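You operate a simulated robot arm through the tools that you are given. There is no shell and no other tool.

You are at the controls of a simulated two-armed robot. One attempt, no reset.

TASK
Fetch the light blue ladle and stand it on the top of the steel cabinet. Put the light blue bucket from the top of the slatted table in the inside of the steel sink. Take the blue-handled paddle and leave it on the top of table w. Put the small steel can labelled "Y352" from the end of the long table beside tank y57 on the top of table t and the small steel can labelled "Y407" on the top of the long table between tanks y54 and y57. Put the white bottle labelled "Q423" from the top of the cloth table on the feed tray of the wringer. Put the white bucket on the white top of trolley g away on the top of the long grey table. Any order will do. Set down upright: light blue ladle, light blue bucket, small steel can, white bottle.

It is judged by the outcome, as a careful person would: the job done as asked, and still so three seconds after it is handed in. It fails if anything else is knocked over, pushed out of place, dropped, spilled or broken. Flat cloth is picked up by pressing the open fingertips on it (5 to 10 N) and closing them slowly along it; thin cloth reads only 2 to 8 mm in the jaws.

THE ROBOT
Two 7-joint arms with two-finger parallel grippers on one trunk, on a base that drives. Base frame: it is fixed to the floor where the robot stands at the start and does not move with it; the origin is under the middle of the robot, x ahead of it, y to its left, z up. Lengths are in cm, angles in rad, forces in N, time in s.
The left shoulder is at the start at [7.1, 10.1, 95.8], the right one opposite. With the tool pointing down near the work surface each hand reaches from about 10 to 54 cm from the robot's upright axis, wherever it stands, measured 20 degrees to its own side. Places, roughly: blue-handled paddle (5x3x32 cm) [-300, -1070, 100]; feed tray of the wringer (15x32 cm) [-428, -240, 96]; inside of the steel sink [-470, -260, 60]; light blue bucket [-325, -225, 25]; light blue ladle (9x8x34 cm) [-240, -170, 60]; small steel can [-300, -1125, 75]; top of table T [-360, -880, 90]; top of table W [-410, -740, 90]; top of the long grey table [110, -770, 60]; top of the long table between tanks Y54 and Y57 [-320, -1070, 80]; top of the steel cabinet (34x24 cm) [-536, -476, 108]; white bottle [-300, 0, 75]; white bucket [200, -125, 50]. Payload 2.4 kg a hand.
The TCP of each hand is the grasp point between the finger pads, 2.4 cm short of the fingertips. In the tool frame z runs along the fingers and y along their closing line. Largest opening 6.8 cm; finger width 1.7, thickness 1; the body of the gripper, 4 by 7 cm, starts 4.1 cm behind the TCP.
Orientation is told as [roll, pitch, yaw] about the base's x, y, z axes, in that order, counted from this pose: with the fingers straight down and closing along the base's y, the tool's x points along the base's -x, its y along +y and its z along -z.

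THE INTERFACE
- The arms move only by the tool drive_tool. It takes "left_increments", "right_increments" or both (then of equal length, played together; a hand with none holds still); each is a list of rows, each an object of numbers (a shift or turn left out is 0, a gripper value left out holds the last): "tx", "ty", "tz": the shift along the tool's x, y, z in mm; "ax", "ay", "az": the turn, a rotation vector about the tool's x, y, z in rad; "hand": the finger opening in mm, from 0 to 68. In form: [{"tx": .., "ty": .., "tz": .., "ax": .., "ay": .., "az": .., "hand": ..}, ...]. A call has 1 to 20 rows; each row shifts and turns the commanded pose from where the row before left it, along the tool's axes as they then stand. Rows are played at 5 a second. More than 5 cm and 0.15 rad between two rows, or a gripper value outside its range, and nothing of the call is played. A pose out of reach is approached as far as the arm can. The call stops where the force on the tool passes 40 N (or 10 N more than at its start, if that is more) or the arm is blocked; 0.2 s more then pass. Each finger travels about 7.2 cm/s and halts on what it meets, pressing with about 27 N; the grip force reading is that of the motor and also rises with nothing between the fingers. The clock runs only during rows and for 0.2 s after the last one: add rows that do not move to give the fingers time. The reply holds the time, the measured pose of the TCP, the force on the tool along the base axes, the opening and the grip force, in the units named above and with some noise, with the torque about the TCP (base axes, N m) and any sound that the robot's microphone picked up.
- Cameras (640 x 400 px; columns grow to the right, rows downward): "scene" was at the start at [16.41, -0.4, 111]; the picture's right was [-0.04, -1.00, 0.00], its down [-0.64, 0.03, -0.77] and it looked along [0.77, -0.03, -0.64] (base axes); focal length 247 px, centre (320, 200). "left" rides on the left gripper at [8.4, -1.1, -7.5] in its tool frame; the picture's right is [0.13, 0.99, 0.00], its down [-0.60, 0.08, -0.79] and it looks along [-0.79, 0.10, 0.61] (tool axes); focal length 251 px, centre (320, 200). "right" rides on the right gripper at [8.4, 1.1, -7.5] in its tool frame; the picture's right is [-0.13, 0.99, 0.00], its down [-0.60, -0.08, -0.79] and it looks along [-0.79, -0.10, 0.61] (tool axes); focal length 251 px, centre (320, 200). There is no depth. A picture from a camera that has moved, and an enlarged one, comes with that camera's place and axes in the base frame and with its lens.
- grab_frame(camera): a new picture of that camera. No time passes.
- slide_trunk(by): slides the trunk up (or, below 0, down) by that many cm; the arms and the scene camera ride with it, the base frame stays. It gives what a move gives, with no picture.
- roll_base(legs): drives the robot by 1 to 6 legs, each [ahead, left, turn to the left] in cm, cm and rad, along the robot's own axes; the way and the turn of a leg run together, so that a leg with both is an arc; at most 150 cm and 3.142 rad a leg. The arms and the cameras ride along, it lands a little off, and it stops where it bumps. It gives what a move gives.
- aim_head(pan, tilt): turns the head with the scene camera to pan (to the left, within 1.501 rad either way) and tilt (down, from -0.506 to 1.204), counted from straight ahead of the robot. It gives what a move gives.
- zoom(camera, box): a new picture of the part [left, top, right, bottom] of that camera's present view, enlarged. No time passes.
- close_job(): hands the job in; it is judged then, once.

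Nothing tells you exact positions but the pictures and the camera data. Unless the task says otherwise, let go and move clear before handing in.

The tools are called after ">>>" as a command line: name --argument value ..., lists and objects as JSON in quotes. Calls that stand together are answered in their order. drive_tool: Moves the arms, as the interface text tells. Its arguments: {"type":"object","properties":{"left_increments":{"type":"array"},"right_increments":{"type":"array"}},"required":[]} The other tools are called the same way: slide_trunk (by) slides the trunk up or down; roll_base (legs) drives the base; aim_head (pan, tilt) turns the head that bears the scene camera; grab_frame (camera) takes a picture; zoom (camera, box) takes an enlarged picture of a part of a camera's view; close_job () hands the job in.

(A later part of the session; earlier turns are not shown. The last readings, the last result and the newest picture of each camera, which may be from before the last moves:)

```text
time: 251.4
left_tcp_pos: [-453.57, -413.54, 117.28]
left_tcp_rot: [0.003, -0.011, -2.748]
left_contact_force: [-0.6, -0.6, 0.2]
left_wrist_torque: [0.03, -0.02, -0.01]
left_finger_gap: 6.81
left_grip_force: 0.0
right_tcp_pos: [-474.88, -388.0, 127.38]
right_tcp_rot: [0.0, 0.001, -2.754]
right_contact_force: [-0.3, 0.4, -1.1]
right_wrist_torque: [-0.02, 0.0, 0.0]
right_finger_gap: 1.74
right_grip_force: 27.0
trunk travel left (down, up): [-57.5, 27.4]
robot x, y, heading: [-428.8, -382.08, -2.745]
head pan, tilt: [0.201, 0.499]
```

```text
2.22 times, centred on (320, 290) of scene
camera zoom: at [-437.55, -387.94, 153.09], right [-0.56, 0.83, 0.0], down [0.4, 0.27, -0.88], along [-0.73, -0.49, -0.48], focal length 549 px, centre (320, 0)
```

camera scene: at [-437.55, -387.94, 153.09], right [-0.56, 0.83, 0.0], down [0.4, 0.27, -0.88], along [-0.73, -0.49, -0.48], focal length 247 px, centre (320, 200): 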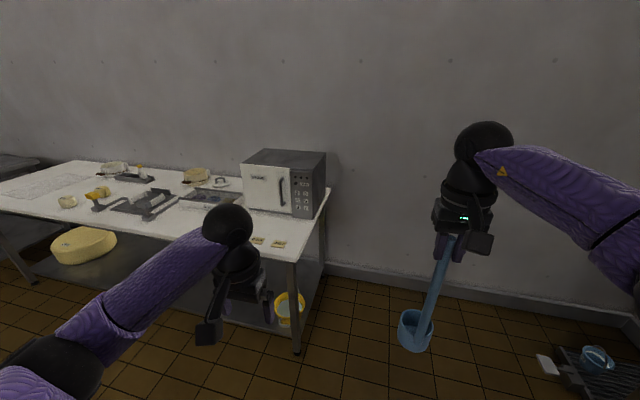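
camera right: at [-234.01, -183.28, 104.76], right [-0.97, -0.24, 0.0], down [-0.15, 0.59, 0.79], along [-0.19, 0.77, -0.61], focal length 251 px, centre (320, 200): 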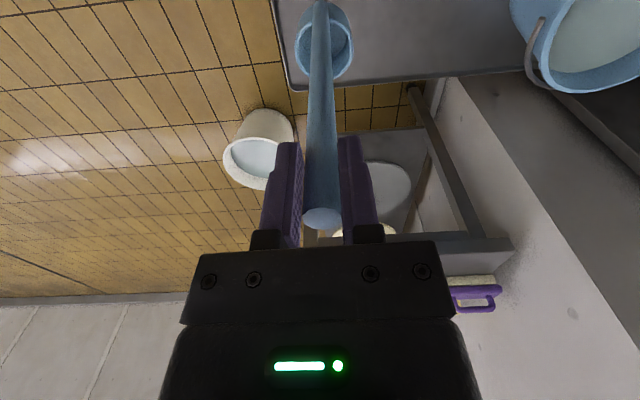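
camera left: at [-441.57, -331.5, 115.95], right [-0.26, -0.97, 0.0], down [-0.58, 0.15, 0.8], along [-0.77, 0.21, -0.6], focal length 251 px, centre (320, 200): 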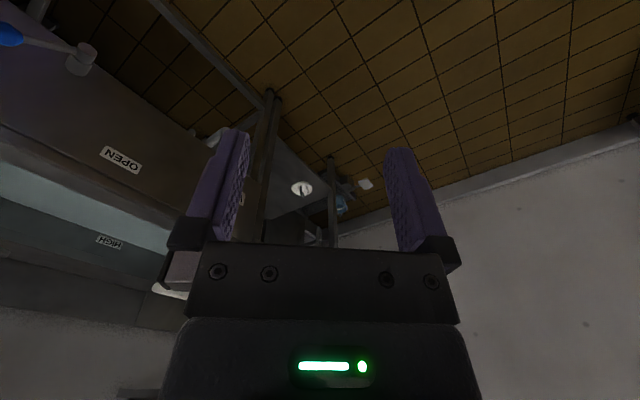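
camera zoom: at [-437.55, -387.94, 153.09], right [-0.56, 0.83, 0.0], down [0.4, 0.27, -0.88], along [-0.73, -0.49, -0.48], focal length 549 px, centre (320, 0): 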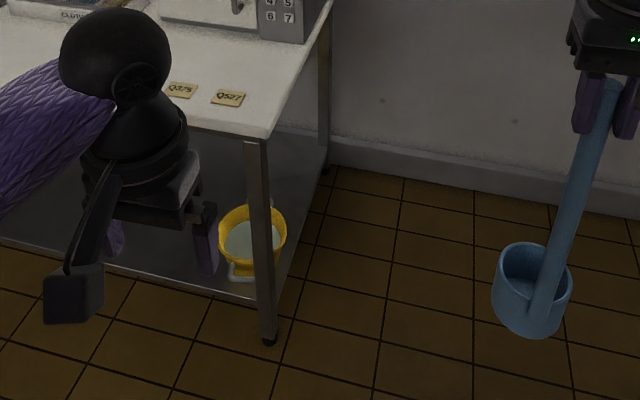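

With its top at z≈108, the cabinet spans about u 661–689 and v −265 to −226, almost flush with the table's right end. I'll raise the trunk 25 cm and come around to that end, facing along the table.

>>> slide_trunk --by 25

>>> roll_base --legs '[[60, -5, 0], [0, 0, 1.207]]'

>>> aim_head --pan -0.5 --tilt 0.8

>>> grab_frame --camera "scene"

```text
time: 254.0
left_tcp_pos: [-453.54, -413.7, 142.4]
left_tcp_rot: [0.001, -0.01, -2.748]
left_contact_force: [-0.3, 0.1, -0.8]
left_wrist_torque: [0.03, 0.0, -0.02]
left_finger_gap: 6.8
left_grip_force: 0.2
right_tcp_pos: [-474.94, -388.13, 152.29]
right_tcp_rot: [-0.001, 0.0, -2.755]
right_contact_force: [0.7, 0.0, -1.2]
right_wrist_torque: [0.04, 0.0, 0.0]
right_finger_gap: 1.74
right_grip_force: 26.3
trunk travel left (down, up): [-82.5, 2.4]
robot x, y, heading: [-428.55, -382.15, -2.745]
head pan, tilt: [0.201, 0.499]
```

```text
time: 260.4
left_tcp_pos: [-465.47, -435.17, 142.4]
left_tcp_rot: [0.001, -0.01, -1.526]
left_contact_force: [0.5, 0.3, -0.2]
left_wrist_torque: [0.0, -0.02, 0.0]
left_finger_gap: 6.81
left_grip_force: 0.0
right_tcp_pos: [-496.8, -446.55, 152.37]
right_tcp_rot: [-0.002, -0.001, -1.53]
right_contact_force: [-0.4, 0.3, -1.2]
right_wrist_torque: [0.03, 0.01, 0.0]
right_finger_gap: 1.73
right_grip_force: 27.4
trunk travel left (down, up): [-82.5, 2.4]
robot x, y, heading: [-486.62, -400.91, -1.527]
head pan, tilt: [0.201, 0.499]
```

```text
time: 261.5
left_tcp_pos: [-465.54, -435.14, 142.4]
left_tcp_rot: [-0.001, -0.01, -1.526]
left_contact_force: [0.4, -0.7, -0.6]
left_wrist_torque: [-0.02, -0.02, -0.01]
left_finger_gap: 6.78
left_grip_force: 0.0
right_tcp_pos: [-496.74, -446.45, 152.39]
right_tcp_rot: [0.0, 0.001, -1.53]
right_contact_force: [0.1, 0.2, -1.2]
right_wrist_torque: [0.02, -0.02, 0.04]
right_finger_gap: 1.72
right_grip_force: 26.7
trunk travel left (down, up): [-82.5, 2.4]
robot x, y, heading: [-486.43, -400.96, -1.527]
head pan, tilt: [-0.499, 0.799]
```

```text
taken
camera scene: at [-490.02, -409.23, 175.5], right [-0.9, 0.44, 0.0], down [0.31, 0.64, -0.7], along [-0.31, -0.63, -0.72], focal length 247 px, centre (320, 200)
```

scene: 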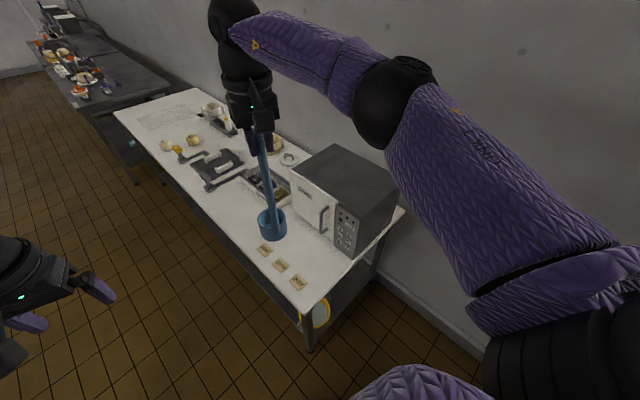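

The cabinet's top is clear, with its centre near [-531.6, -472.7]. I'll slide over so the ladle's cup comes above the right-middle of the top.

>>> roll_base --legs '[[4, -36.5, 0], [12.2, 0, 0]]'

>>> aim_head --pan -0.25 --tilt 1.0

>>> grab_frame --camera "scene"

>>> grab_frame --camera "right"

```text
time: 264.7
left_tcp_pos: [-501.73, -452.68, 142.29]
left_tcp_rot: [-0.002, -0.011, -1.524]
left_contact_force: [0.4, -0.6, 0.0]
left_wrist_torque: [0.02, -0.03, 0.03]
left_finger_gap: 6.78
left_grip_force: 0.1
right_tcp_pos: [-533.02, -464.07, 152.25]
right_tcp_rot: [-0.001, 0.0, -1.532]
right_contact_force: [-0.3, 0.1, -0.9]
right_wrist_torque: [0.03, 0.0, 0.0]
right_finger_gap: 1.76
right_grip_force: 27.1
trunk travel left (down, up): [-82.5, 2.4]
robot x, y, heading: [-523.19, -418.31, -1.526]
head pan, tilt: [-0.499, 0.799]
```

```text
time: 265.5
left_tcp_pos: [-501.86, -452.6, 142.37]
left_tcp_rot: [-0.001, -0.011, -1.526]
left_contact_force: [0.6, 1.1, 0.1]
left_wrist_torque: [0.02, 0.03, 0.02]
left_finger_gap: 6.8
left_grip_force: 0.0
right_tcp_pos: [-533.05, -464.04, 152.27]
right_tcp_rot: [-0.001, -0.001, -1.529]
right_contact_force: [-0.3, -0.9, -1.3]
right_wrist_torque: [0.02, 0.02, -0.01]
right_finger_gap: 1.74
right_grip_force: 26.7
trunk travel left (down, up): [-82.5, 2.4]
robot x, y, heading: [-522.74, -418.13, -1.526]
head pan, tilt: [-0.25, 1.0]
```

```text
taken
camera scene: at [-524.27, -426.26, 173.99], right [-0.98, 0.2, 0.0], down [0.17, 0.82, -0.54], along [-0.11, -0.53, -0.84], focal length 247 px, centre (320, 200)
```

scene: 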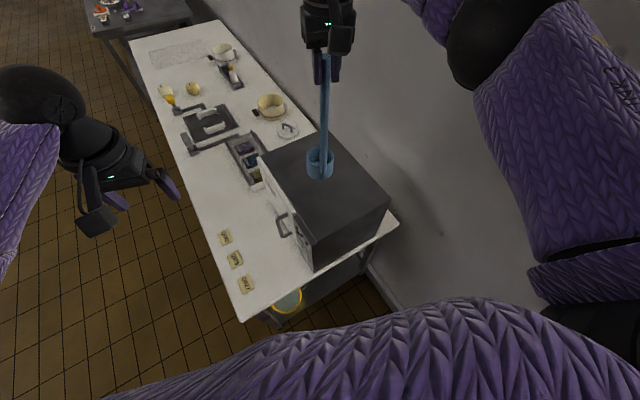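

```text
taken
camera right: at [-532.3, -455.46, 159.73], right [1.0, -0.09, 0.0], down [-0.05, -0.61, 0.79], along [-0.07, -0.79, -0.61], focal length 251 px, centre (320, 200)
```

right: 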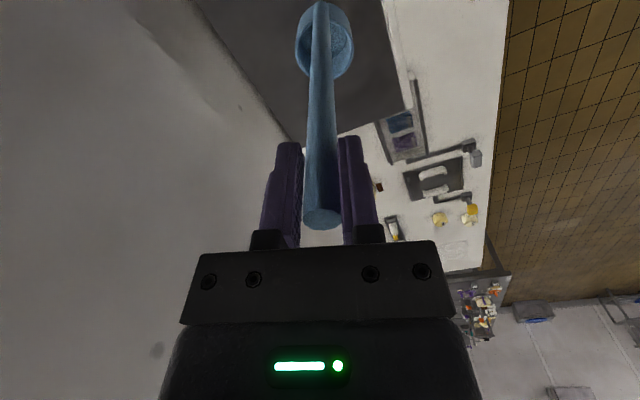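

The cup is above the cabinet's top, about 10 cm in from the right edge and mid-depth. I'll lower in stages.

>>> drive_tool --right_increments '[{"tz": 25}, {"tz": 25}, {"tz": 20}, {}]'

>>> grab_frame --camera "right"

>>> zoom --camera "scene" --box '[220, 80, 420, 280]'

```text
time: 266.5
left_tcp_pos: [-501.81, -452.6, 142.42]
left_tcp_rot: [0.0, -0.01, -1.525]
left_contact_force: [-0.3, -0.4, 0.9]
left_wrist_torque: [0.01, 0.03, 0.02]
left_finger_gap: 6.8
left_grip_force: 0.1
right_tcp_pos: [-532.95, -463.94, 145.36]
right_tcp_rot: [0.0, 0.0, -1.531]
right_contact_force: [0.1, 0.2, -1.5]
right_wrist_torque: [0.05, -0.01, -0.01]
right_finger_gap: 1.75
right_grip_force: 26.8
trunk travel left (down, up): [-82.5, 2.4]
robot x, y, heading: [-522.98, -418.09, -1.528]
head pan, tilt: [-0.25, 1.0]
```

```text
taken
camera right: at [-532.17, -455.39, 152.71], right [1.0, -0.09, 0.0], down [-0.05, -0.61, 0.79], along [-0.07, -0.79, -0.61], focal length 251 px, centre (320, 200)
```

right: 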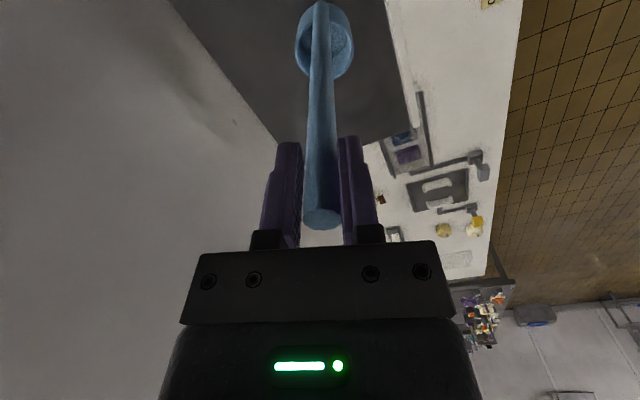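

```text
2.00 times, centred on (320, 180) of scene
camera zoom: at [-524.24, -426.28, 173.99], right [-0.98, 0.2, 0.0], down [0.17, 0.82, -0.54], along [-0.11, -0.53, -0.84], focal length 494 px, centre (320, 240)
```

zoom: 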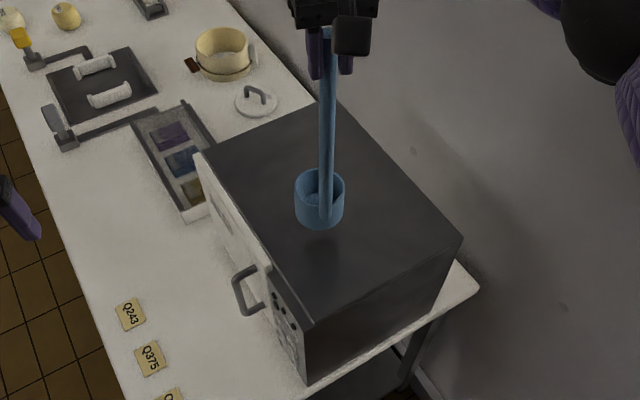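

Well placed over the top. Lowering in finer steps until contact.

>>> drive_tool --right_increments '[{"tz": 10}, {"tz": 10}, {}]'

>>> drive_tool --right_increments '[{"tz": 5}, {"tz": 5}, {}]'

>>> drive_tool --right_increments '[{"tz": 4}, {"tz": 4}, {}]'

```text
time: 267.3
left_tcp_pos: [-501.78, -452.59, 142.41]
left_tcp_rot: [0.002, -0.011, -1.524]
left_contact_force: [0.9, 0.9, 0.8]
left_wrist_torque: [0.03, 0.0, 0.0]
left_finger_gap: 6.8
left_grip_force: 0.2
right_tcp_pos: [-533.09, -463.91, 143.42]
right_tcp_rot: [0.001, 0.001, -1.53]
right_contact_force: [-0.7, 0.6, -0.8]
right_wrist_torque: [-0.02, -0.02, -0.01]
right_finger_gap: 1.75
right_grip_force: 27.0
trunk travel left (down, up): [-82.5, 2.4]
robot x, y, heading: [-523.13, -418.18, -1.524]
head pan, tilt: [-0.25, 1.0]
```

```text
time: 268.1
left_tcp_pos: [-501.75, -452.68, 142.4]
left_tcp_rot: [0.001, -0.011, -1.525]
left_contact_force: [0.5, 0.4, 0.1]
left_wrist_torque: [0.01, 0.01, -0.01]
left_finger_gap: 6.83
left_grip_force: 0.0
right_tcp_pos: [-532.97, -464.09, 142.37]
right_tcp_rot: [0.0, -0.002, -1.53]
right_contact_force: [-0.3, 0.2, -0.4]
right_wrist_torque: [0.0, 0.0, -0.02]
right_finger_gap: 1.75
right_grip_force: 27.1
trunk travel left (down, up): [-82.5, 2.4]
robot x, y, heading: [-522.68, -418.21, -1.526]
head pan, tilt: [-0.25, 1.0]
```

```text
time: 268.9
left_tcp_pos: [-501.81, -452.55, 142.35]
left_tcp_rot: [-0.001, -0.011, -1.526]
left_contact_force: [0.4, 1.2, -0.4]
left_wrist_torque: [0.0, 0.02, 0.02]
left_finger_gap: 6.8
left_grip_force: 0.0
right_tcp_pos: [-533.07, -463.91, 141.59]
right_tcp_rot: [0.001, 0.0, -1.53]
right_contact_force: [-0.3, 0.4, -0.7]
right_wrist_torque: [0.05, -0.01, -0.04]
right_finger_gap: 1.75
right_grip_force: 26.9
trunk travel left (down, up): [-82.5, 2.4]
robot x, y, heading: [-523.04, -418.43, -1.531]
head pan, tilt: [-0.25, 1.0]
```

>>> drive_tool --right_increments '[{"tz": 3}, {"tz": 3}, {}]'

>>> drive_tool --right_increments '[{"tz": 3}, {"tz": 3}, {}]'

>>> drive_tool --right_increments '[{"tz": 3}, {"tz": 3}, {}]'

```text
time: 269.7
left_tcp_pos: [-501.92, -452.57, 142.37]
left_tcp_rot: [0.0, -0.01, -1.526]
left_contact_force: [-0.5, -0.2, 0.3]
left_wrist_torque: [-0.02, 0.02, 0.0]
left_finger_gap: 6.8
left_grip_force: 0.0
right_tcp_pos: [-533.08, -463.98, 141.02]
right_tcp_rot: [-0.001, 0.001, -1.532]
right_contact_force: [0.6, -0.5, -1.5]
right_wrist_torque: [0.03, -0.04, -0.01]
right_finger_gap: 1.73
right_grip_force: 27.6
trunk travel left (down, up): [-82.5, 2.4]
robot x, y, heading: [-522.94, -418.46, -1.524]
head pan, tilt: [-0.25, 1.0]
```

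```text
time: 270.5
left_tcp_pos: [-501.78, -452.57, 142.32]
left_tcp_rot: [-0.001, -0.01, -1.526]
left_contact_force: [-0.5, -0.2, -0.2]
left_wrist_torque: [-0.01, -0.01, 0.03]
left_finger_gap: 6.78
left_grip_force: 0.0
right_tcp_pos: [-533.05, -464.1, 140.29]
right_tcp_rot: [0.002, 0.0, -1.528]
right_contact_force: [0.2, 0.4, -0.7]
right_wrist_torque: [0.03, -0.03, 0.01]
right_finger_gap: 1.76
right_grip_force: 27.2
trunk travel left (down, up): [-82.5, 2.4]
robot x, y, heading: [-522.78, -418.18, -1.521]
head pan, tilt: [-0.25, 1.0]
```

```text
time: 271.3
left_tcp_pos: [-501.65, -452.31, 142.49]
left_tcp_rot: [0.0, -0.012, -1.524]
left_contact_force: [0.0, 1.5, 0.2]
left_wrist_torque: [-0.02, 0.03, 0.03]
left_finger_gap: 6.83
left_grip_force: 0.0
right_tcp_pos: [-533.02, -463.74, 139.79]
right_tcp_rot: [0.001, -0.005, -1.53]
right_contact_force: [-0.3, 1.1, 21.0]
right_wrist_torque: [-0.27, -0.05, 0.01]
right_finger_gap: 1.71
right_grip_force: 27.0
trunk travel left (down, up): [-82.5, 2.4]
robot x, y, heading: [-522.68, -418.37, -1.525]
head pan, tilt: [-0.25, 1.0]
```

Contact at TCP z≈139.9. I'll ease 3 mm up, open gently, and rise straight off the handle.

>>> drive_tool --right_increments '[{"tz": -3}, {}, {"hand": 25}, {"hand": 45}, {"hand": 68}, {}]'

>>> grab_frame --camera "right"

>>> drive_tool --right_increments '[{"tz": -20}, {"tz": -30}, {"tz": -30}, {}]'

>>> zoom --camera "scene" --box '[220, 60, 420, 280]'

```text
time: 272.7
left_tcp_pos: [-501.71, -452.54, 142.47]
left_tcp_rot: [0.0, -0.012, -1.524]
left_contact_force: [0.8, -0.3, 0.0]
left_wrist_torque: [0.02, -0.01, -0.02]
left_finger_gap: 6.8
left_grip_force: 0.1
right_tcp_pos: [-532.98, -464.1, 140.07]
right_tcp_rot: [0.0, -0.002, -1.531]
right_contact_force: [-0.1, -0.5, 0.4]
right_wrist_torque: [-0.02, -0.01, -0.03]
right_finger_gap: 6.78
right_grip_force: 0.0
trunk travel left (down, up): [-82.5, 2.4]
robot x, y, heading: [-523.17, -418.19, -1.527]
head pan, tilt: [-0.25, 1.0]
```

```text
taken
camera right: at [-532.25, -455.48, 147.44], right [1.0, -0.09, 0.0], down [-0.05, -0.61, 0.79], along [-0.07, -0.79, -0.61], focal length 251 px, centre (320, 200)
```

right: 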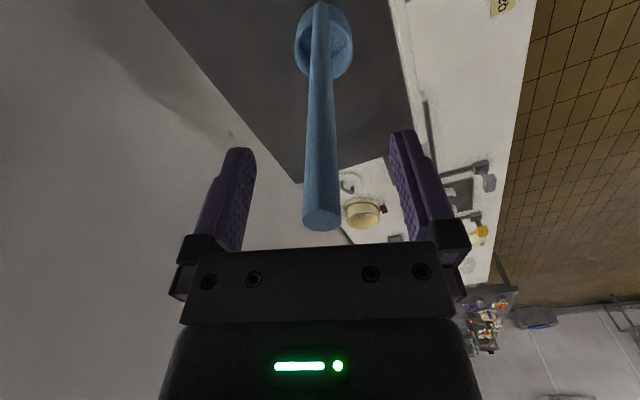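

```text
time: 273.7
left_tcp_pos: [-501.84, -452.63, 142.32]
left_tcp_rot: [0.0, -0.011, -1.523]
left_contact_force: [0.0, -0.3, 0.4]
left_wrist_torque: [0.0, 0.01, 0.03]
left_finger_gap: 6.81
left_grip_force: 0.0
right_tcp_pos: [-533.11, -464.01, 147.92]
right_tcp_rot: [-0.001, 0.0, -1.531]
right_contact_force: [0.5, -0.7, 0.1]
right_wrist_torque: [0.0, 0.01, 0.01]
right_finger_gap: 6.81
right_grip_force: 0.3
trunk travel left (down, up): [-82.5, 2.4]
robot x, y, heading: [-523.0, -418.31, -1.526]
head pan, tilt: [-0.25, 1.0]
```

```text
1.82 times, centred on (320, 170) of scene
camera zoom: at [-524.26, -426.31, 173.99], right [-0.98, 0.2, 0.0], down [0.17, 0.82, -0.54], along [-0.11, -0.53, -0.84], focal length 449 px, centre (320, 254)
```

zoom: 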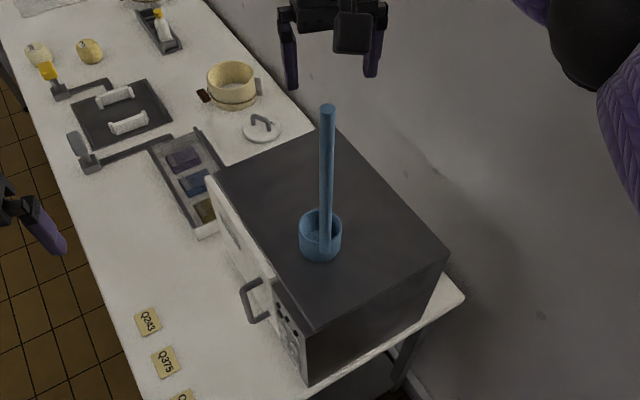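

The ladle stands upright on the cabinet. I'll raise the hand, back away, and tuck in for travel down the room.

>>> drive_tool --right_increments '[{"tz": -40}, {}]'

>>> roll_base --legs '[[-30, 0, 0]]'

>>> zoom --camera "scene" --box '[200, 20, 440, 220]'

>>> drive_tool --right_increments '[{"tx": 40}, {"tx": 40}, {"tx": 40}, {}]'

>>> roll_base --legs '[[0, 0, 0.337], [0, 75, 0]]'

>>> slide_trunk --by -40

>>> aim_head --pan 0 --tilt 0.25

>>> grab_frame --camera "scene"

```text
time: 274.3
left_tcp_pos: [-501.86, -452.63, 142.35]
left_tcp_rot: [-0.001, -0.012, -1.525]
left_contact_force: [-0.1, -0.4, -0.2]
left_wrist_torque: [0.01, 0.01, -0.02]
left_finger_gap: 6.81
left_grip_force: 0.1
right_tcp_pos: [-533.18, -464.08, 152.0]
right_tcp_rot: [0.001, -0.001, -1.528]
right_contact_force: [0.5, -0.3, -0.2]
right_wrist_torque: [0.01, -0.08, 0.0]
right_finger_gap: 6.84
right_grip_force: 0.1
trunk travel left (down, up): [-82.5, 2.4]
robot x, y, heading: [-522.83, -418.45, -1.529]
head pan, tilt: [-0.25, 1.0]
```

```text
time: 276.3
left_tcp_pos: [-503.16, -422.76, 142.41]
left_tcp_rot: [0.0, -0.01, -1.525]
left_contact_force: [-0.8, 0.3, -0.1]
left_wrist_torque: [-0.01, -0.01, 0.0]
left_finger_gap: 6.8
left_grip_force: 0.0
right_tcp_pos: [-534.57, -434.25, 151.91]
right_tcp_rot: [0.001, -0.001, -1.528]
right_contact_force: [0.1, 0.8, -0.2]
right_wrist_torque: [0.03, 0.02, -0.04]
right_finger_gap: 6.79
right_grip_force: 0.1
trunk travel left (down, up): [-82.5, 2.4]
robot x, y, heading: [-524.07, -388.82, -1.523]
head pan, tilt: [-0.25, 1.0]
```

```text
2.00 times, centred on (320, 120) of scene
camera zoom: at [-525.61, -396.51, 173.99], right [-0.98, 0.2, 0.0], down [0.17, 0.82, -0.54], along [-0.11, -0.53, -0.84], focal length 494 px, centre (320, 360)
```

zoom: 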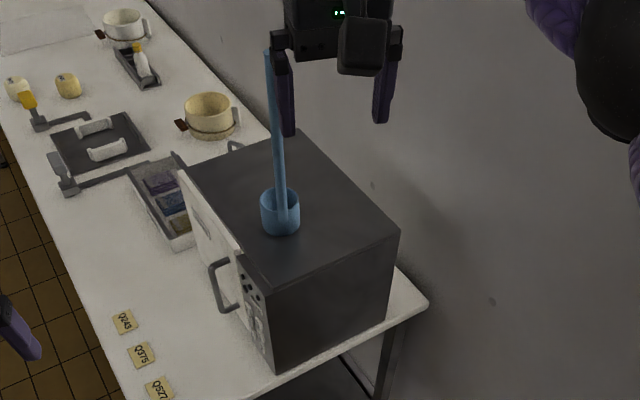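

```text
time: 277.3
left_tcp_pos: [-503.1, -422.91, 142.41]
left_tcp_rot: [0.0, -0.01, -1.526]
left_contact_force: [-0.2, -0.2, -0.2]
left_wrist_torque: [0.05, -0.02, 0.02]
left_finger_gap: 6.81
left_grip_force: 0.1
right_tcp_pos: [-534.99, -422.3, 151.63]
right_tcp_rot: [-0.001, 0.0, -1.532]
right_contact_force: [-0.3, 0.1, -0.3]
right_wrist_torque: [0.0, -0.01, -0.01]
right_finger_gap: 6.81
right_grip_force: 0.1
trunk travel left (down, up): [-82.5, 2.4]
robot x, y, heading: [-524.03, -388.7, -1.523]
head pan, tilt: [-0.25, 1.0]
```

```text
time: 282.4
left_tcp_pos: [-423.6, -385.74, 142.34]
left_tcp_rot: [0.001, -0.011, -1.186]
left_contact_force: [-0.2, 0.3, 1.3]
left_wrist_torque: [0.01, 0.01, -0.01]
left_finger_gap: 6.8
left_grip_force: 0.0
right_tcp_pos: [-453.84, -395.85, 151.73]
right_tcp_rot: [-0.002, 0.0, -1.19]
right_contact_force: [0.8, -0.1, 0.7]
right_wrist_torque: [-0.01, 0.02, 0.03]
right_finger_gap: 6.78
right_grip_force: 0.1
trunk travel left (down, up): [-82.5, 2.4]
robot x, y, heading: [-455.13, -360.37, -1.185]
head pan, tilt: [-0.25, 1.0]
```

```text
time: 286.3
left_tcp_pos: [-423.68, -385.9, 102.33]
left_tcp_rot: [0.001, -0.01, -1.186]
left_contact_force: [0.2, -0.8, -0.2]
left_wrist_torque: [0.0, 0.02, 0.03]
left_finger_gap: 6.8
left_grip_force: 0.1
right_tcp_pos: [-453.78, -395.93, 111.82]
right_tcp_rot: [0.0, 0.0, -1.191]
right_contact_force: [-0.2, -0.6, -0.5]
right_wrist_torque: [-0.02, -0.04, 0.01]
right_finger_gap: 6.81
right_grip_force: 0.0
trunk travel left (down, up): [-42.5, 42.4]
robot x, y, heading: [-454.85, -360.33, -1.184]
head pan, tilt: [-0.25, 1.0]
```

```text
time: 287.4
left_tcp_pos: [-423.57, -385.86, 102.4]
left_tcp_rot: [0.0, -0.011, -1.187]
left_contact_force: [-0.4, -1.6, -0.2]
left_wrist_torque: [0.01, 0.01, 0.0]
left_finger_gap: 6.83
left_grip_force: 0.1
right_tcp_pos: [-453.73, -395.9, 111.72]
right_tcp_rot: [0.0, -0.001, -1.191]
right_contact_force: [0.2, -0.6, -0.6]
right_wrist_torque: [0.01, -0.02, -0.01]
right_finger_gap: 6.79
right_grip_force: 0.0
trunk travel left (down, up): [-42.5, 42.4]
robot x, y, heading: [-454.77, -360.49, -1.186]
head pan, tilt: [0.0, 0.25]
```

```text
taken
camera scene: at [-450.37, -371.86, 140.33], right [-0.93, -0.38, 0.0], down [-0.09, 0.23, -0.97], along [0.36, -0.9, -0.25], focal length 247 px, centre (320, 200)
```

scene: 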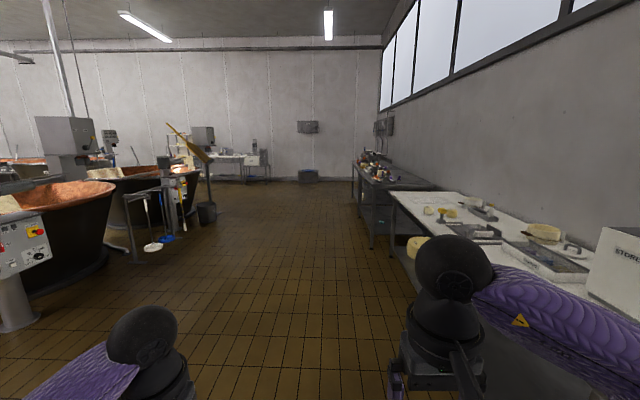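

A wide lane runs alongside the window-wall tables. I'll drive down it toward the far end.

>>> roll_base --legs '[[150, 0, 0], [150, 0, 0], [120, 0, 0]]'

>>> grab_frame --camera "scene"

>>> aim_head --pan -0.9 --tilt 0.35

>>> grab_frame --camera "scene"

```text
time: 307.5
left_tcp_pos: [-265.97, -773.63, 102.33]
left_tcp_rot: [-0.001, -0.011, -1.183]
left_contact_force: [0.6, -0.1, -0.1]
left_wrist_torque: [-0.02, 0.01, 0.02]
left_finger_gap: 6.77
left_grip_force: 0.1
right_tcp_pos: [-296.19, -783.75, 111.79]
right_tcp_rot: [0.0, 0.0, -1.189]
right_contact_force: [-0.2, 0.5, 0.7]
right_wrist_torque: [-0.02, 0.03, 0.03]
right_finger_gap: 6.82
right_grip_force: 0.1
trunk travel left (down, up): [-42.5, 42.4]
robot x, y, heading: [-297.5, -748.71, -1.179]
head pan, tilt: [0.0, 0.25]
```

```text
taken
camera scene: at [-292.76, -759.83, 140.34], right [-0.93, -0.38, 0.0], down [-0.09, 0.23, -0.97], along [0.37, -0.9, -0.25], focal length 247 px, centre (320, 200)
```

scene: 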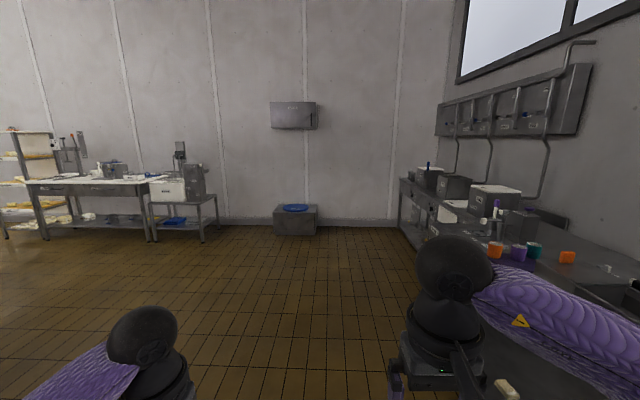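

```text
time: 308.7
left_tcp_pos: [-266.03, -773.73, 102.4]
left_tcp_rot: [0.0, -0.01, -1.183]
left_contact_force: [0.4, 0.6, -0.9]
left_wrist_torque: [0.01, -0.02, -0.01]
left_finger_gap: 6.82
left_grip_force: 0.0
right_tcp_pos: [-296.24, -783.75, 111.75]
right_tcp_rot: [-0.001, 0.0, -1.189]
right_contact_force: [-1.1, 0.2, -0.4]
right_wrist_torque: [-0.01, -0.04, 0.05]
right_finger_gap: 6.82
right_grip_force: 0.1
trunk travel left (down, up): [-42.5, 42.4]
robot x, y, heading: [-297.36, -748.5, -1.181]
head pan, tilt: [-0.901, 0.351]
```

```text
taken
camera scene: at [-300.86, -759.28, 139.4], right [-0.87, 0.49, 0.0], down [0.17, 0.3, -0.94], along [-0.46, -0.82, -0.34], focal length 247 px, centre (320, 200)
```

scene: 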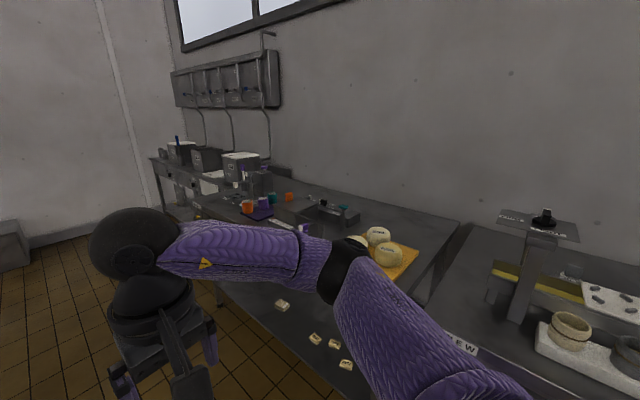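

I can see a table labelled W to my right; table T should be next, then the long table with the tanks. Zooming in.

>>> zoom --camera "scene" --box '[140, 120, 380, 270]'

>>> zoom --camera "scene" --box '[400, 180, 640, 330]'

>>> zoom --camera "scene" --box '[240, 230, 480, 380]'

```text
2.67 times, centred on (260, 195) of scene
camera zoom: at [-300.86, -759.28, 139.4], right [-0.87, 0.49, 0.0], down [0.17, 0.3, -0.94], along [-0.46, -0.82, -0.34], focal length 659 px, centre (480, 213)
```

zoom: 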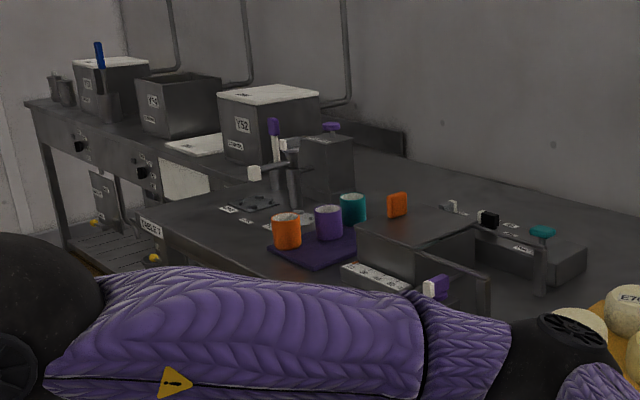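

```text
2.67 times, centred on (520, 255) of scene
camera zoom: at [-300.86, -759.28, 139.4], right [-0.87, 0.49, 0.0], down [0.17, 0.3, -0.94], along [-0.46, -0.82, -0.34], focal length 659 px, centre (-213, 53)
```

zoom: 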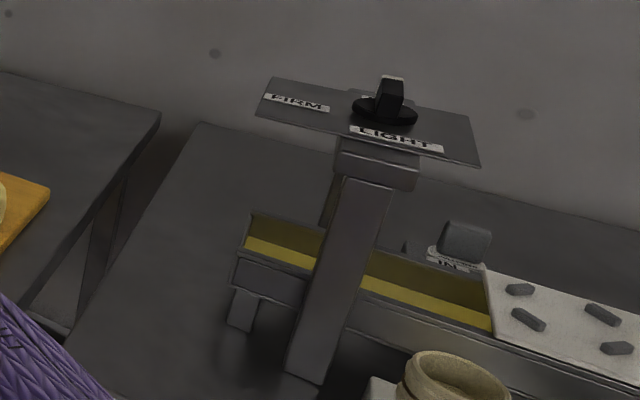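

```text
2.67 times, centred on (360, 305) of scene
camera zoom: at [-300.86, -759.28, 139.4], right [-0.87, 0.49, 0.0], down [0.17, 0.3, -0.94], along [-0.46, -0.82, -0.34], focal length 659 px, centre (213, -80)
```

zoom: 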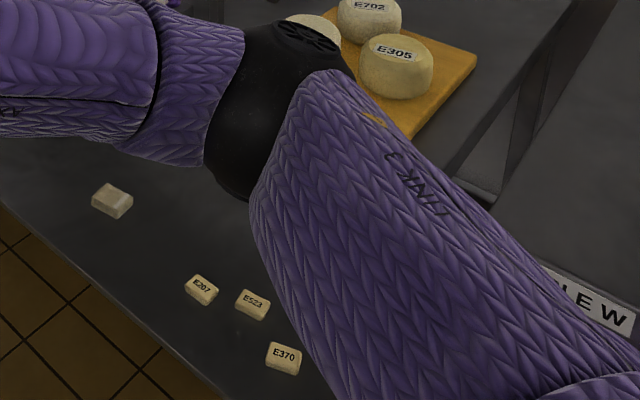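

Beyond table T is the long table with tanks, a blue-handled paddle and two small cans at its far end. I'll drive on to it.

>>> roll_base --legs '[[150, 0, 0], [130, 0, 0]]'

>>> aim_head --pan -1.2 --tilt 0.4

>>> grab_frame --camera "scene"

>>> aim_head --pan -0.7 --tilt 0.4

>>> grab_frame --camera "scene"

```text
time: 322.4
left_tcp_pos: [-161.35, -1038.22, 102.34]
left_tcp_rot: [0.0, -0.01, -1.197]
left_contact_force: [0.2, -0.3, -0.9]
left_wrist_torque: [-0.01, -0.01, 0.0]
left_finger_gap: 6.81
left_grip_force: 0.0
right_tcp_pos: [-191.72, -1047.91, 111.78]
right_tcp_rot: [0.0, 0.002, -1.2]
right_contact_force: [0.0, 0.4, -0.7]
right_wrist_torque: [-0.04, 0.01, 0.01]
right_finger_gap: 6.8
right_grip_force: 0.0
trunk travel left (down, up): [-42.5, 42.4]
robot x, y, heading: [-192.18, -1012.67, -1.2]
head pan, tilt: [-0.901, 0.351]
```

```text
time: 323.2
left_tcp_pos: [-161.36, -1038.23, 102.35]
left_tcp_rot: [-0.002, -0.01, -1.199]
left_contact_force: [-0.1, -0.2, 0.4]
left_wrist_torque: [0.02, -0.01, 0.03]
left_finger_gap: 6.79
left_grip_force: 0.0
right_tcp_pos: [-191.68, -1047.96, 111.73]
right_tcp_rot: [0.0, 0.0, -1.2]
right_contact_force: [-0.7, 1.5, -0.1]
right_wrist_torque: [-0.01, 0.02, 0.0]
right_finger_gap: 6.84
right_grip_force: 0.0
trunk travel left (down, up): [-42.5, 42.4]
robot x, y, heading: [-192.54, -1012.65, -1.197]
head pan, tilt: [-1.201, 0.4]
```

```text
taken
camera scene: at [-198.17, -1021.62, 138.95], right [-0.68, 0.74, 0.0], down [0.29, 0.26, -0.92], along [-0.68, -0.62, -0.39], focal length 247 px, centre (320, 200)
```

scene: 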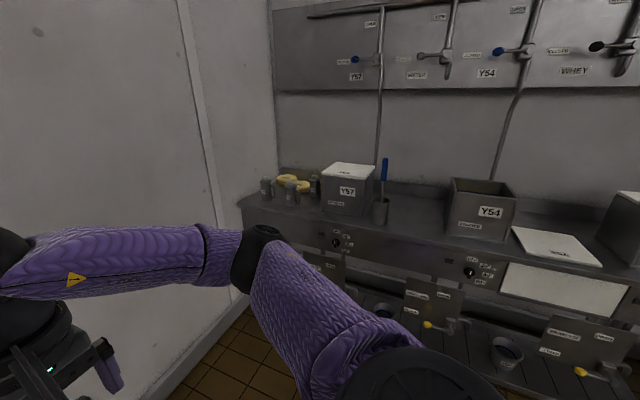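

```text
time: 324.1
left_tcp_pos: [-161.46, -1038.19, 102.32]
left_tcp_rot: [0.0, -0.012, -1.196]
left_contact_force: [-0.2, 0.2, 0.2]
left_wrist_torque: [0.0, 0.0, 0.0]
left_finger_gap: 6.79
left_grip_force: 0.0
right_tcp_pos: [-191.83, -1047.95, 111.77]
right_tcp_rot: [0.0, -0.001, -1.201]
right_contact_force: [0.2, -0.5, 0.6]
right_wrist_torque: [0.0, 0.01, 0.01]
right_finger_gap: 6.82
right_grip_force: 0.1
trunk travel left (down, up): [-42.5, 42.4]
robot x, y, heading: [-192.26, -1012.68, -1.197]
head pan, tilt: [-0.7, 0.4]
```

```text
taken
camera scene: at [-194.33, -1024.11, 138.94], right [-0.95, 0.32, 0.0], down [0.12, 0.37, -0.92], along [-0.3, -0.87, -0.39], focal length 247 px, centre (320, 200)
```

scene: 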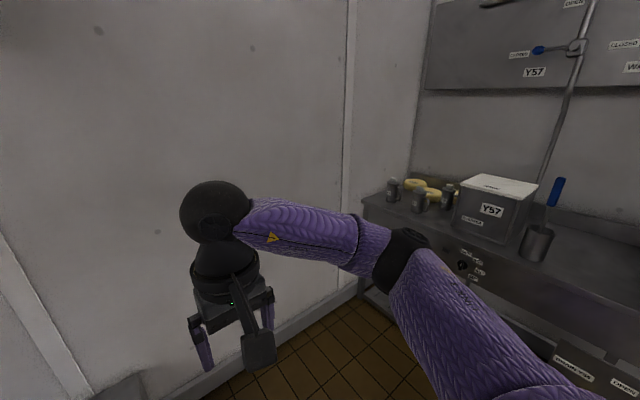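

Now I see tank Y57, the blue-handled paddle in a holder beside it, Y54, and small cans at the end. I'll turn to face the long table.

>>> roll_base --legs '[[0, 0, -1.56]]'

>>> aim_head --pan 0.35 --tilt 0.4

>>> grab_frame --camera "scene"

>>> zoom --camera "scene" --box '[160, 120, 400, 270]'

```text
time: 328.3
left_tcp_pos: [-217.5, -1044.06, 102.44]
left_tcp_rot: [0.001, -0.01, -2.752]
left_contact_force: [0.2, -0.2, 0.3]
left_wrist_torque: [-0.03, 0.01, 0.01]
left_finger_gap: 6.77
left_grip_force: 0.0
right_tcp_pos: [-227.7, -1013.85, 111.87]
right_tcp_rot: [-0.001, 0.0, -2.758]
right_contact_force: [-0.2, -1.1, 0.8]
right_wrist_torque: [-0.02, 0.03, -0.04]
right_finger_gap: 6.77
right_grip_force: 0.1
trunk travel left (down, up): [-42.5, 42.4]
robot x, y, heading: [-192.22, -1012.78, -2.754]
head pan, tilt: [-0.7, 0.4]
```

```text
time: 329.6
left_tcp_pos: [-217.52, -1043.92, 102.27]
left_tcp_rot: [0.001, -0.009, -2.753]
left_contact_force: [-0.4, -0.2, 0.0]
left_wrist_torque: [0.02, 0.0, -0.01]
left_finger_gap: 6.8
left_grip_force: 0.2
right_tcp_pos: [-227.62, -1013.84, 111.74]
right_tcp_rot: [0.0, 0.0, -2.756]
right_contact_force: [0.6, 0.9, 0.5]
right_wrist_torque: [0.02, 0.01, -0.03]
right_finger_gap: 6.82
right_grip_force: 0.1
trunk travel left (down, up): [-42.5, 42.4]
robot x, y, heading: [-192.0, -1012.67, -2.755]
head pan, tilt: [0.351, 0.4]
```

```text
taken
camera scene: at [-201.87, -1020.01, 138.94], right [-0.67, 0.74, 0.0], down [0.29, 0.26, -0.92], along [-0.68, -0.62, -0.39], focal length 247 px, centre (320, 200)
```

scene: 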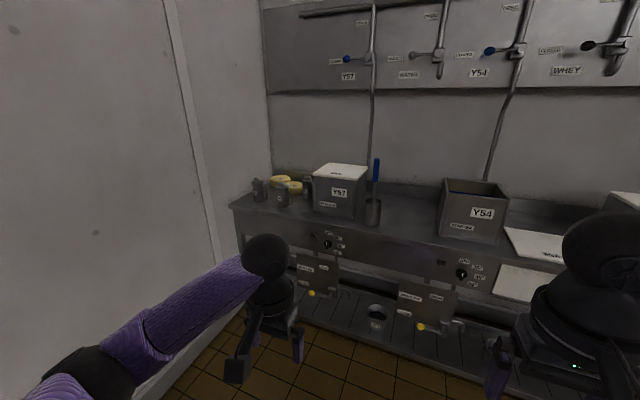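

```text
2.67 times, centred on (280, 195) of scene
camera zoom: at [-201.87, -1020.01, 138.94], right [-0.67, 0.74, 0.0], down [0.29, 0.26, -0.92], along [-0.68, -0.62, -0.39], focal length 659 px, centre (427, 213)
```

zoom: 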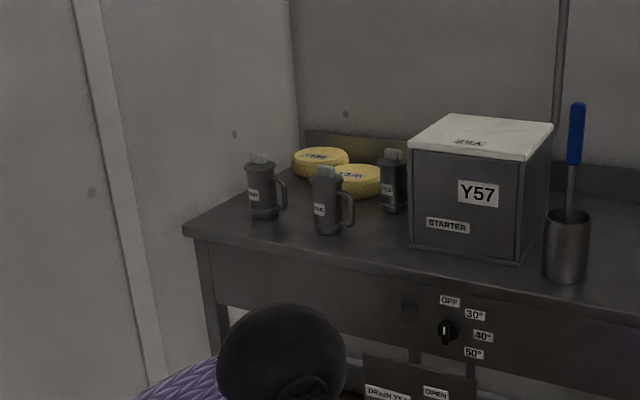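

Three small lidded cans stand at the end beside Y57. I'll zoom in to read their labels.

>>> zoom --camera "scene" --box '[240, 165, 320, 215]'

>>> zoom --camera "scene" --box '[340, 140, 420, 240]'

```text
8.00 times, centred on (280, 190) of scene
camera zoom: at [-201.87, -1020.01, 138.94], right [-0.67, 0.74, 0.0], down [0.29, 0.26, -0.92], along [-0.68, -0.62, -0.39], focal length 1977 px, centre (640, 280)
```

zoom: 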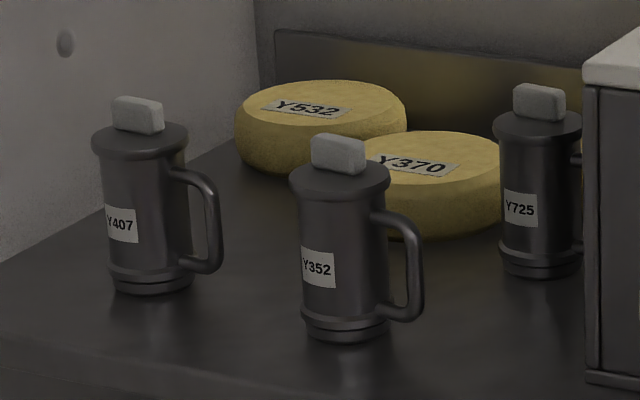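

```text
4.00 times, centred on (380, 190) of scene
camera zoom: at [-201.87, -1020.01, 138.94], right [-0.67, 0.74, 0.0], down [0.29, 0.26, -0.92], along [-0.68, -0.62, -0.39], focal length 989 px, centre (80, 240)
```

zoom: 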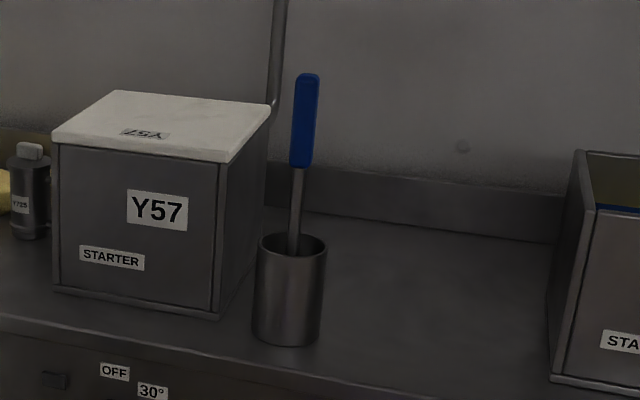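

The labels read: Y407 at the left end, Y352 in the middle, Y725 behind. Each can has a knobbed lid and a side handle. I'll move closer for a better look at the cans, the paddle and the free space.

>>> roll_base --legs '[[35, 50, 0]]'

>>> aim_head --pan 0.25 --tilt 0.6

>>> grab_frame --camera "scene"

>>> zoom --camera "scene" --box '[220, 100, 380, 200]'

```text
time: 333.1
left_tcp_pos: [-231.22, -1103.39, 102.45]
left_tcp_rot: [0.002, -0.011, -2.747]
left_contact_force: [-0.5, 0.2, -0.5]
left_wrist_torque: [0.02, -0.03, -0.01]
left_finger_gap: 6.79
left_grip_force: 0.2
right_tcp_pos: [-241.53, -1073.38, 111.7]
right_tcp_rot: [0.001, 0.0, -2.749]
right_contact_force: [0.0, -0.3, -0.7]
right_wrist_torque: [-0.01, 0.02, 0.03]
right_finger_gap: 6.81
right_grip_force: 0.1
trunk travel left (down, up): [-42.5, 42.4]
robot x, y, heading: [-206.17, -1071.54, -2.75]
head pan, tilt: [0.351, 0.4]
```

```text
time: 333.8
left_tcp_pos: [-231.35, -1103.33, 102.38]
left_tcp_rot: [0.001, -0.01, -2.745]
left_contact_force: [0.0, 0.6, -0.2]
left_wrist_torque: [0.01, -0.02, 0.02]
left_finger_gap: 6.78
left_grip_force: 0.0
right_tcp_pos: [-241.53, -1073.36, 111.71]
right_tcp_rot: [0.0, -0.002, -2.749]
right_contact_force: [-0.4, 0.3, 0.7]
right_wrist_torque: [-0.02, 0.01, -0.02]
right_finger_gap: 6.78
right_grip_force: 0.0
trunk travel left (down, up): [-42.5, 42.4]
robot x, y, heading: [-206.42, -1071.95, -2.747]
head pan, tilt: [0.25, 0.6]
```

```text
taken
camera scene: at [-216.03, -1078.4, 137.13], right [-0.6, 0.8, 0.0], down [0.45, 0.34, -0.83], along [-0.66, -0.5, -0.56], focal length 247 px, centre (320, 200)
```

scene: 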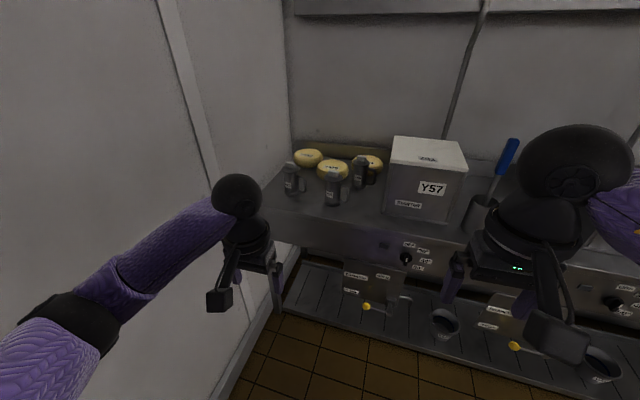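

```text
4.00 times, centred on (300, 150) of scene
camera zoom: at [-216.03, -1078.4, 137.13], right [-0.6, 0.8, 0.0], down [0.45, 0.34, -0.83], along [-0.66, -0.5, -0.56], focal length 989 px, centre (400, 400)
```

zoom: 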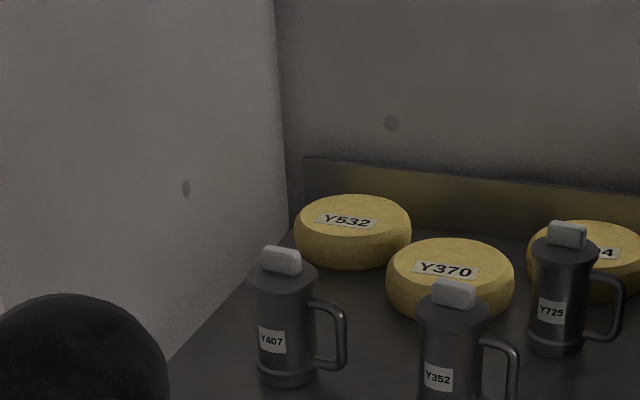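

Y407's knob top is at about [-281.2, -1142.8, 93.4] and Y352's at [-284.9, -1124.1, 94]. I'll approach Y407 with the left hand, turned slightly so the elbow stays off the end wall.

>>> drive_tool --left_increments '[{"az": 0.14, "ax": 0.0}, {}]'

>>> roll_base --legs '[[0, 0, 0.137], [38, 9.9, 0]]'

>>> aim_head --pan 0.3 --tilt 0.75

>>> grab_frame --camera "scene"

>>> grab_frame --camera "left"

```text
time: 334.4
left_tcp_pos: [-231.28, -1103.32, 102.2]
left_tcp_rot: [0.003, -0.011, -2.886]
left_contact_force: [-0.8, 0.2, -0.1]
left_wrist_torque: [0.01, 0.02, 0.04]
left_finger_gap: 6.8
left_grip_force: 0.1
right_tcp_pos: [-241.68, -1073.26, 111.85]
right_tcp_rot: [0.001, 0.002, -2.751]
right_contact_force: [-0.2, -0.1, 0.0]
right_wrist_torque: [-0.03, -0.01, -0.02]
right_finger_gap: 6.8
right_grip_force: 0.0
trunk travel left (down, up): [-42.5, 42.4]
robot x, y, heading: [-206.34, -1072.33, -2.747]
head pan, tilt: [0.25, 0.6]
```

```text
time: 337.4
left_tcp_pos: [-253.72, -1134.06, 102.32]
left_tcp_rot: [0.001, -0.011, -2.752]
left_contact_force: [-1.2, 0.0, 0.4]
left_wrist_torque: [0.03, 0.01, 0.0]
left_finger_gap: 6.79
left_grip_force: 0.0
right_tcp_pos: [-268.17, -1105.7, 111.73]
right_tcp_rot: [0.0, 0.001, -2.617]
right_contact_force: [-0.2, 0.8, -0.9]
right_wrist_torque: [-0.03, 0.01, -0.01]
right_finger_gap: 6.81
right_grip_force: 0.0
trunk travel left (down, up): [-42.5, 42.4]
robot x, y, heading: [-233.27, -1099.52, -2.614]
head pan, tilt: [0.25, 0.6]
```

```text
time: 338.1
left_tcp_pos: [-253.81, -1134.13, 102.24]
left_tcp_rot: [0.002, -0.011, -2.751]
left_contact_force: [1.0, 0.9, 0.3]
left_wrist_torque: [-0.01, -0.01, 0.01]
left_finger_gap: 6.79
left_grip_force: 0.0
right_tcp_pos: [-268.07, -1105.74, 111.88]
right_tcp_rot: [0.0, 0.0, -2.615]
right_contact_force: [-0.7, 0.6, -0.3]
right_wrist_torque: [-0.05, -0.02, -0.01]
right_finger_gap: 6.8
right_grip_force: 0.1
trunk travel left (down, up): [-42.5, 42.4]
robot x, y, heading: [-233.36, -1099.68, -2.61]
head pan, tilt: [0.3, 0.75]
```

```text
taken
camera scene: at [-241.45, -1107.19, 135.84], right [-0.74, 0.67, 0.0], down [0.46, 0.5, -0.73], along [-0.49, -0.54, -0.68], focal length 247 px, centre (320, 200)
```

scene: 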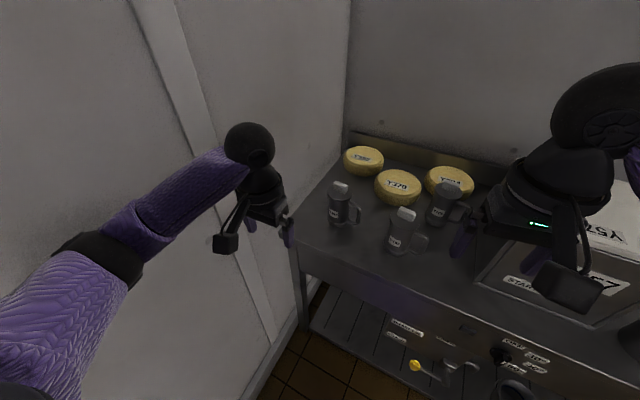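

```text
taken
camera left: at [-246.46, -1129.89, 109.84], right [0.5, -0.87, 0.0], down [-0.52, -0.3, 0.8], along [-0.69, -0.4, -0.6], focal length 251 px, centre (320, 200)
```

left: 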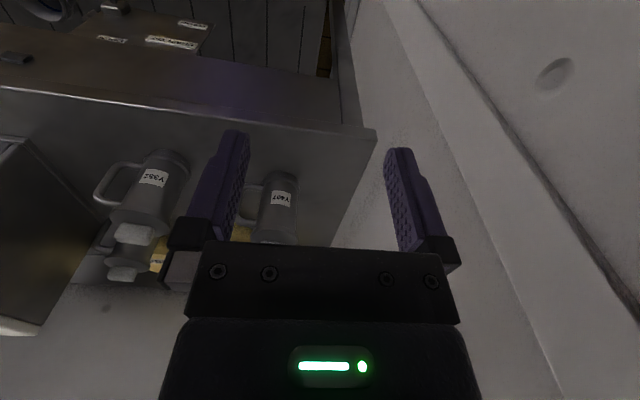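

Clearances look fine. I'll raise the right hand a little, roll 15 cm closer, and bring the left hand above Y407's knob.

>>> drive_tool --right_increments '[{"tz": -30}, {"tz": -30}, {}]'

>>> roll_base --legs '[[14.5, 0, 0]]'

>>> grab_frame --camera "left"

>>> grab_frame --camera "scene"

```text
time: 338.9
left_tcp_pos: [-253.79, -1134.07, 102.39]
left_tcp_rot: [0.001, -0.01, -2.75]
left_contact_force: [-0.2, -0.3, -0.3]
left_wrist_torque: [0.0, -0.03, -0.02]
left_finger_gap: 6.8
left_grip_force: 0.1
right_tcp_pos: [-268.04, -1105.66, 117.74]
right_tcp_rot: [0.0, -0.002, -2.616]
right_contact_force: [-0.3, -0.9, -0.6]
right_wrist_torque: [-0.02, -0.01, 0.0]
right_finger_gap: 6.81
right_grip_force: 0.1
trunk travel left (down, up): [-42.5, 42.4]
robot x, y, heading: [-233.54, -1099.64, -2.61]
head pan, tilt: [0.3, 0.75]
```

```text
time: 340.3
left_tcp_pos: [-265.5, -1140.16, 102.61]
left_tcp_rot: [0.011, -0.011, -2.729]
left_contact_force: [0.2, -0.2, 0.4]
left_wrist_torque: [-0.01, 0.0, 0.01]
left_finger_gap: 6.8
left_grip_force: 0.0
right_tcp_pos: [-280.41, -1111.97, 117.6]
right_tcp_rot: [0.013, -0.004, -2.59]
right_contact_force: [-0.7, 0.5, -0.3]
right_wrist_torque: [0.03, 0.02, 0.03]
right_finger_gap: 6.79
right_grip_force: 0.1
trunk travel left (down, up): [-42.5, 42.4]
robot x, y, heading: [-245.25, -1106.53, -2.581]
head pan, tilt: [0.3, 0.75]
```

```text
taken
camera left: at [-258.2, -1135.7, 110.13], right [0.52, -0.86, 0.01], down [-0.52, -0.3, 0.8], along [-0.68, -0.42, -0.6], focal length 251 px, centre (320, 200)
```

left: 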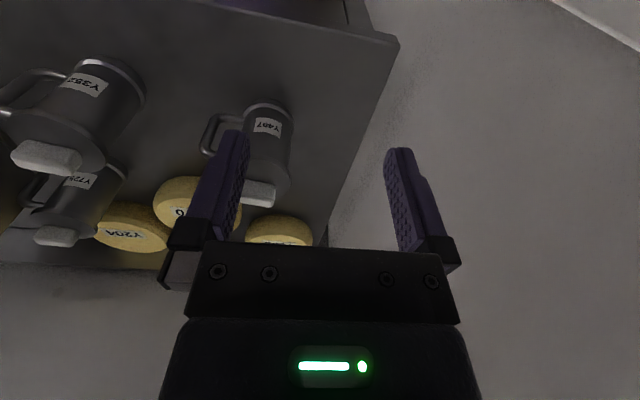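

```text
taken
camera scene: at [-254.25, -1111.99, 135.89], right [-0.76, 0.65, -0.02], down [0.45, 0.5, -0.74], along [-0.47, -0.56, -0.68], focal length 247 px, centre (320, 200)
```

scene: 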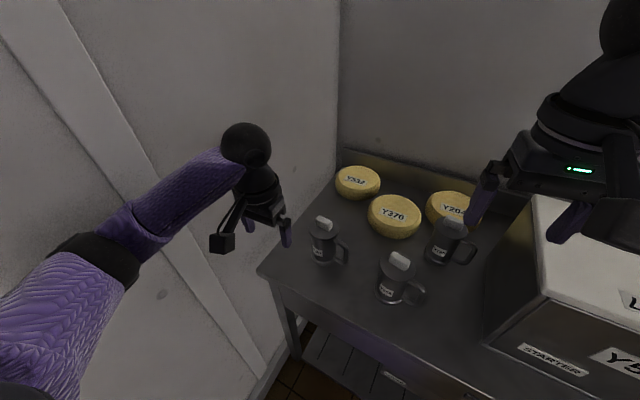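

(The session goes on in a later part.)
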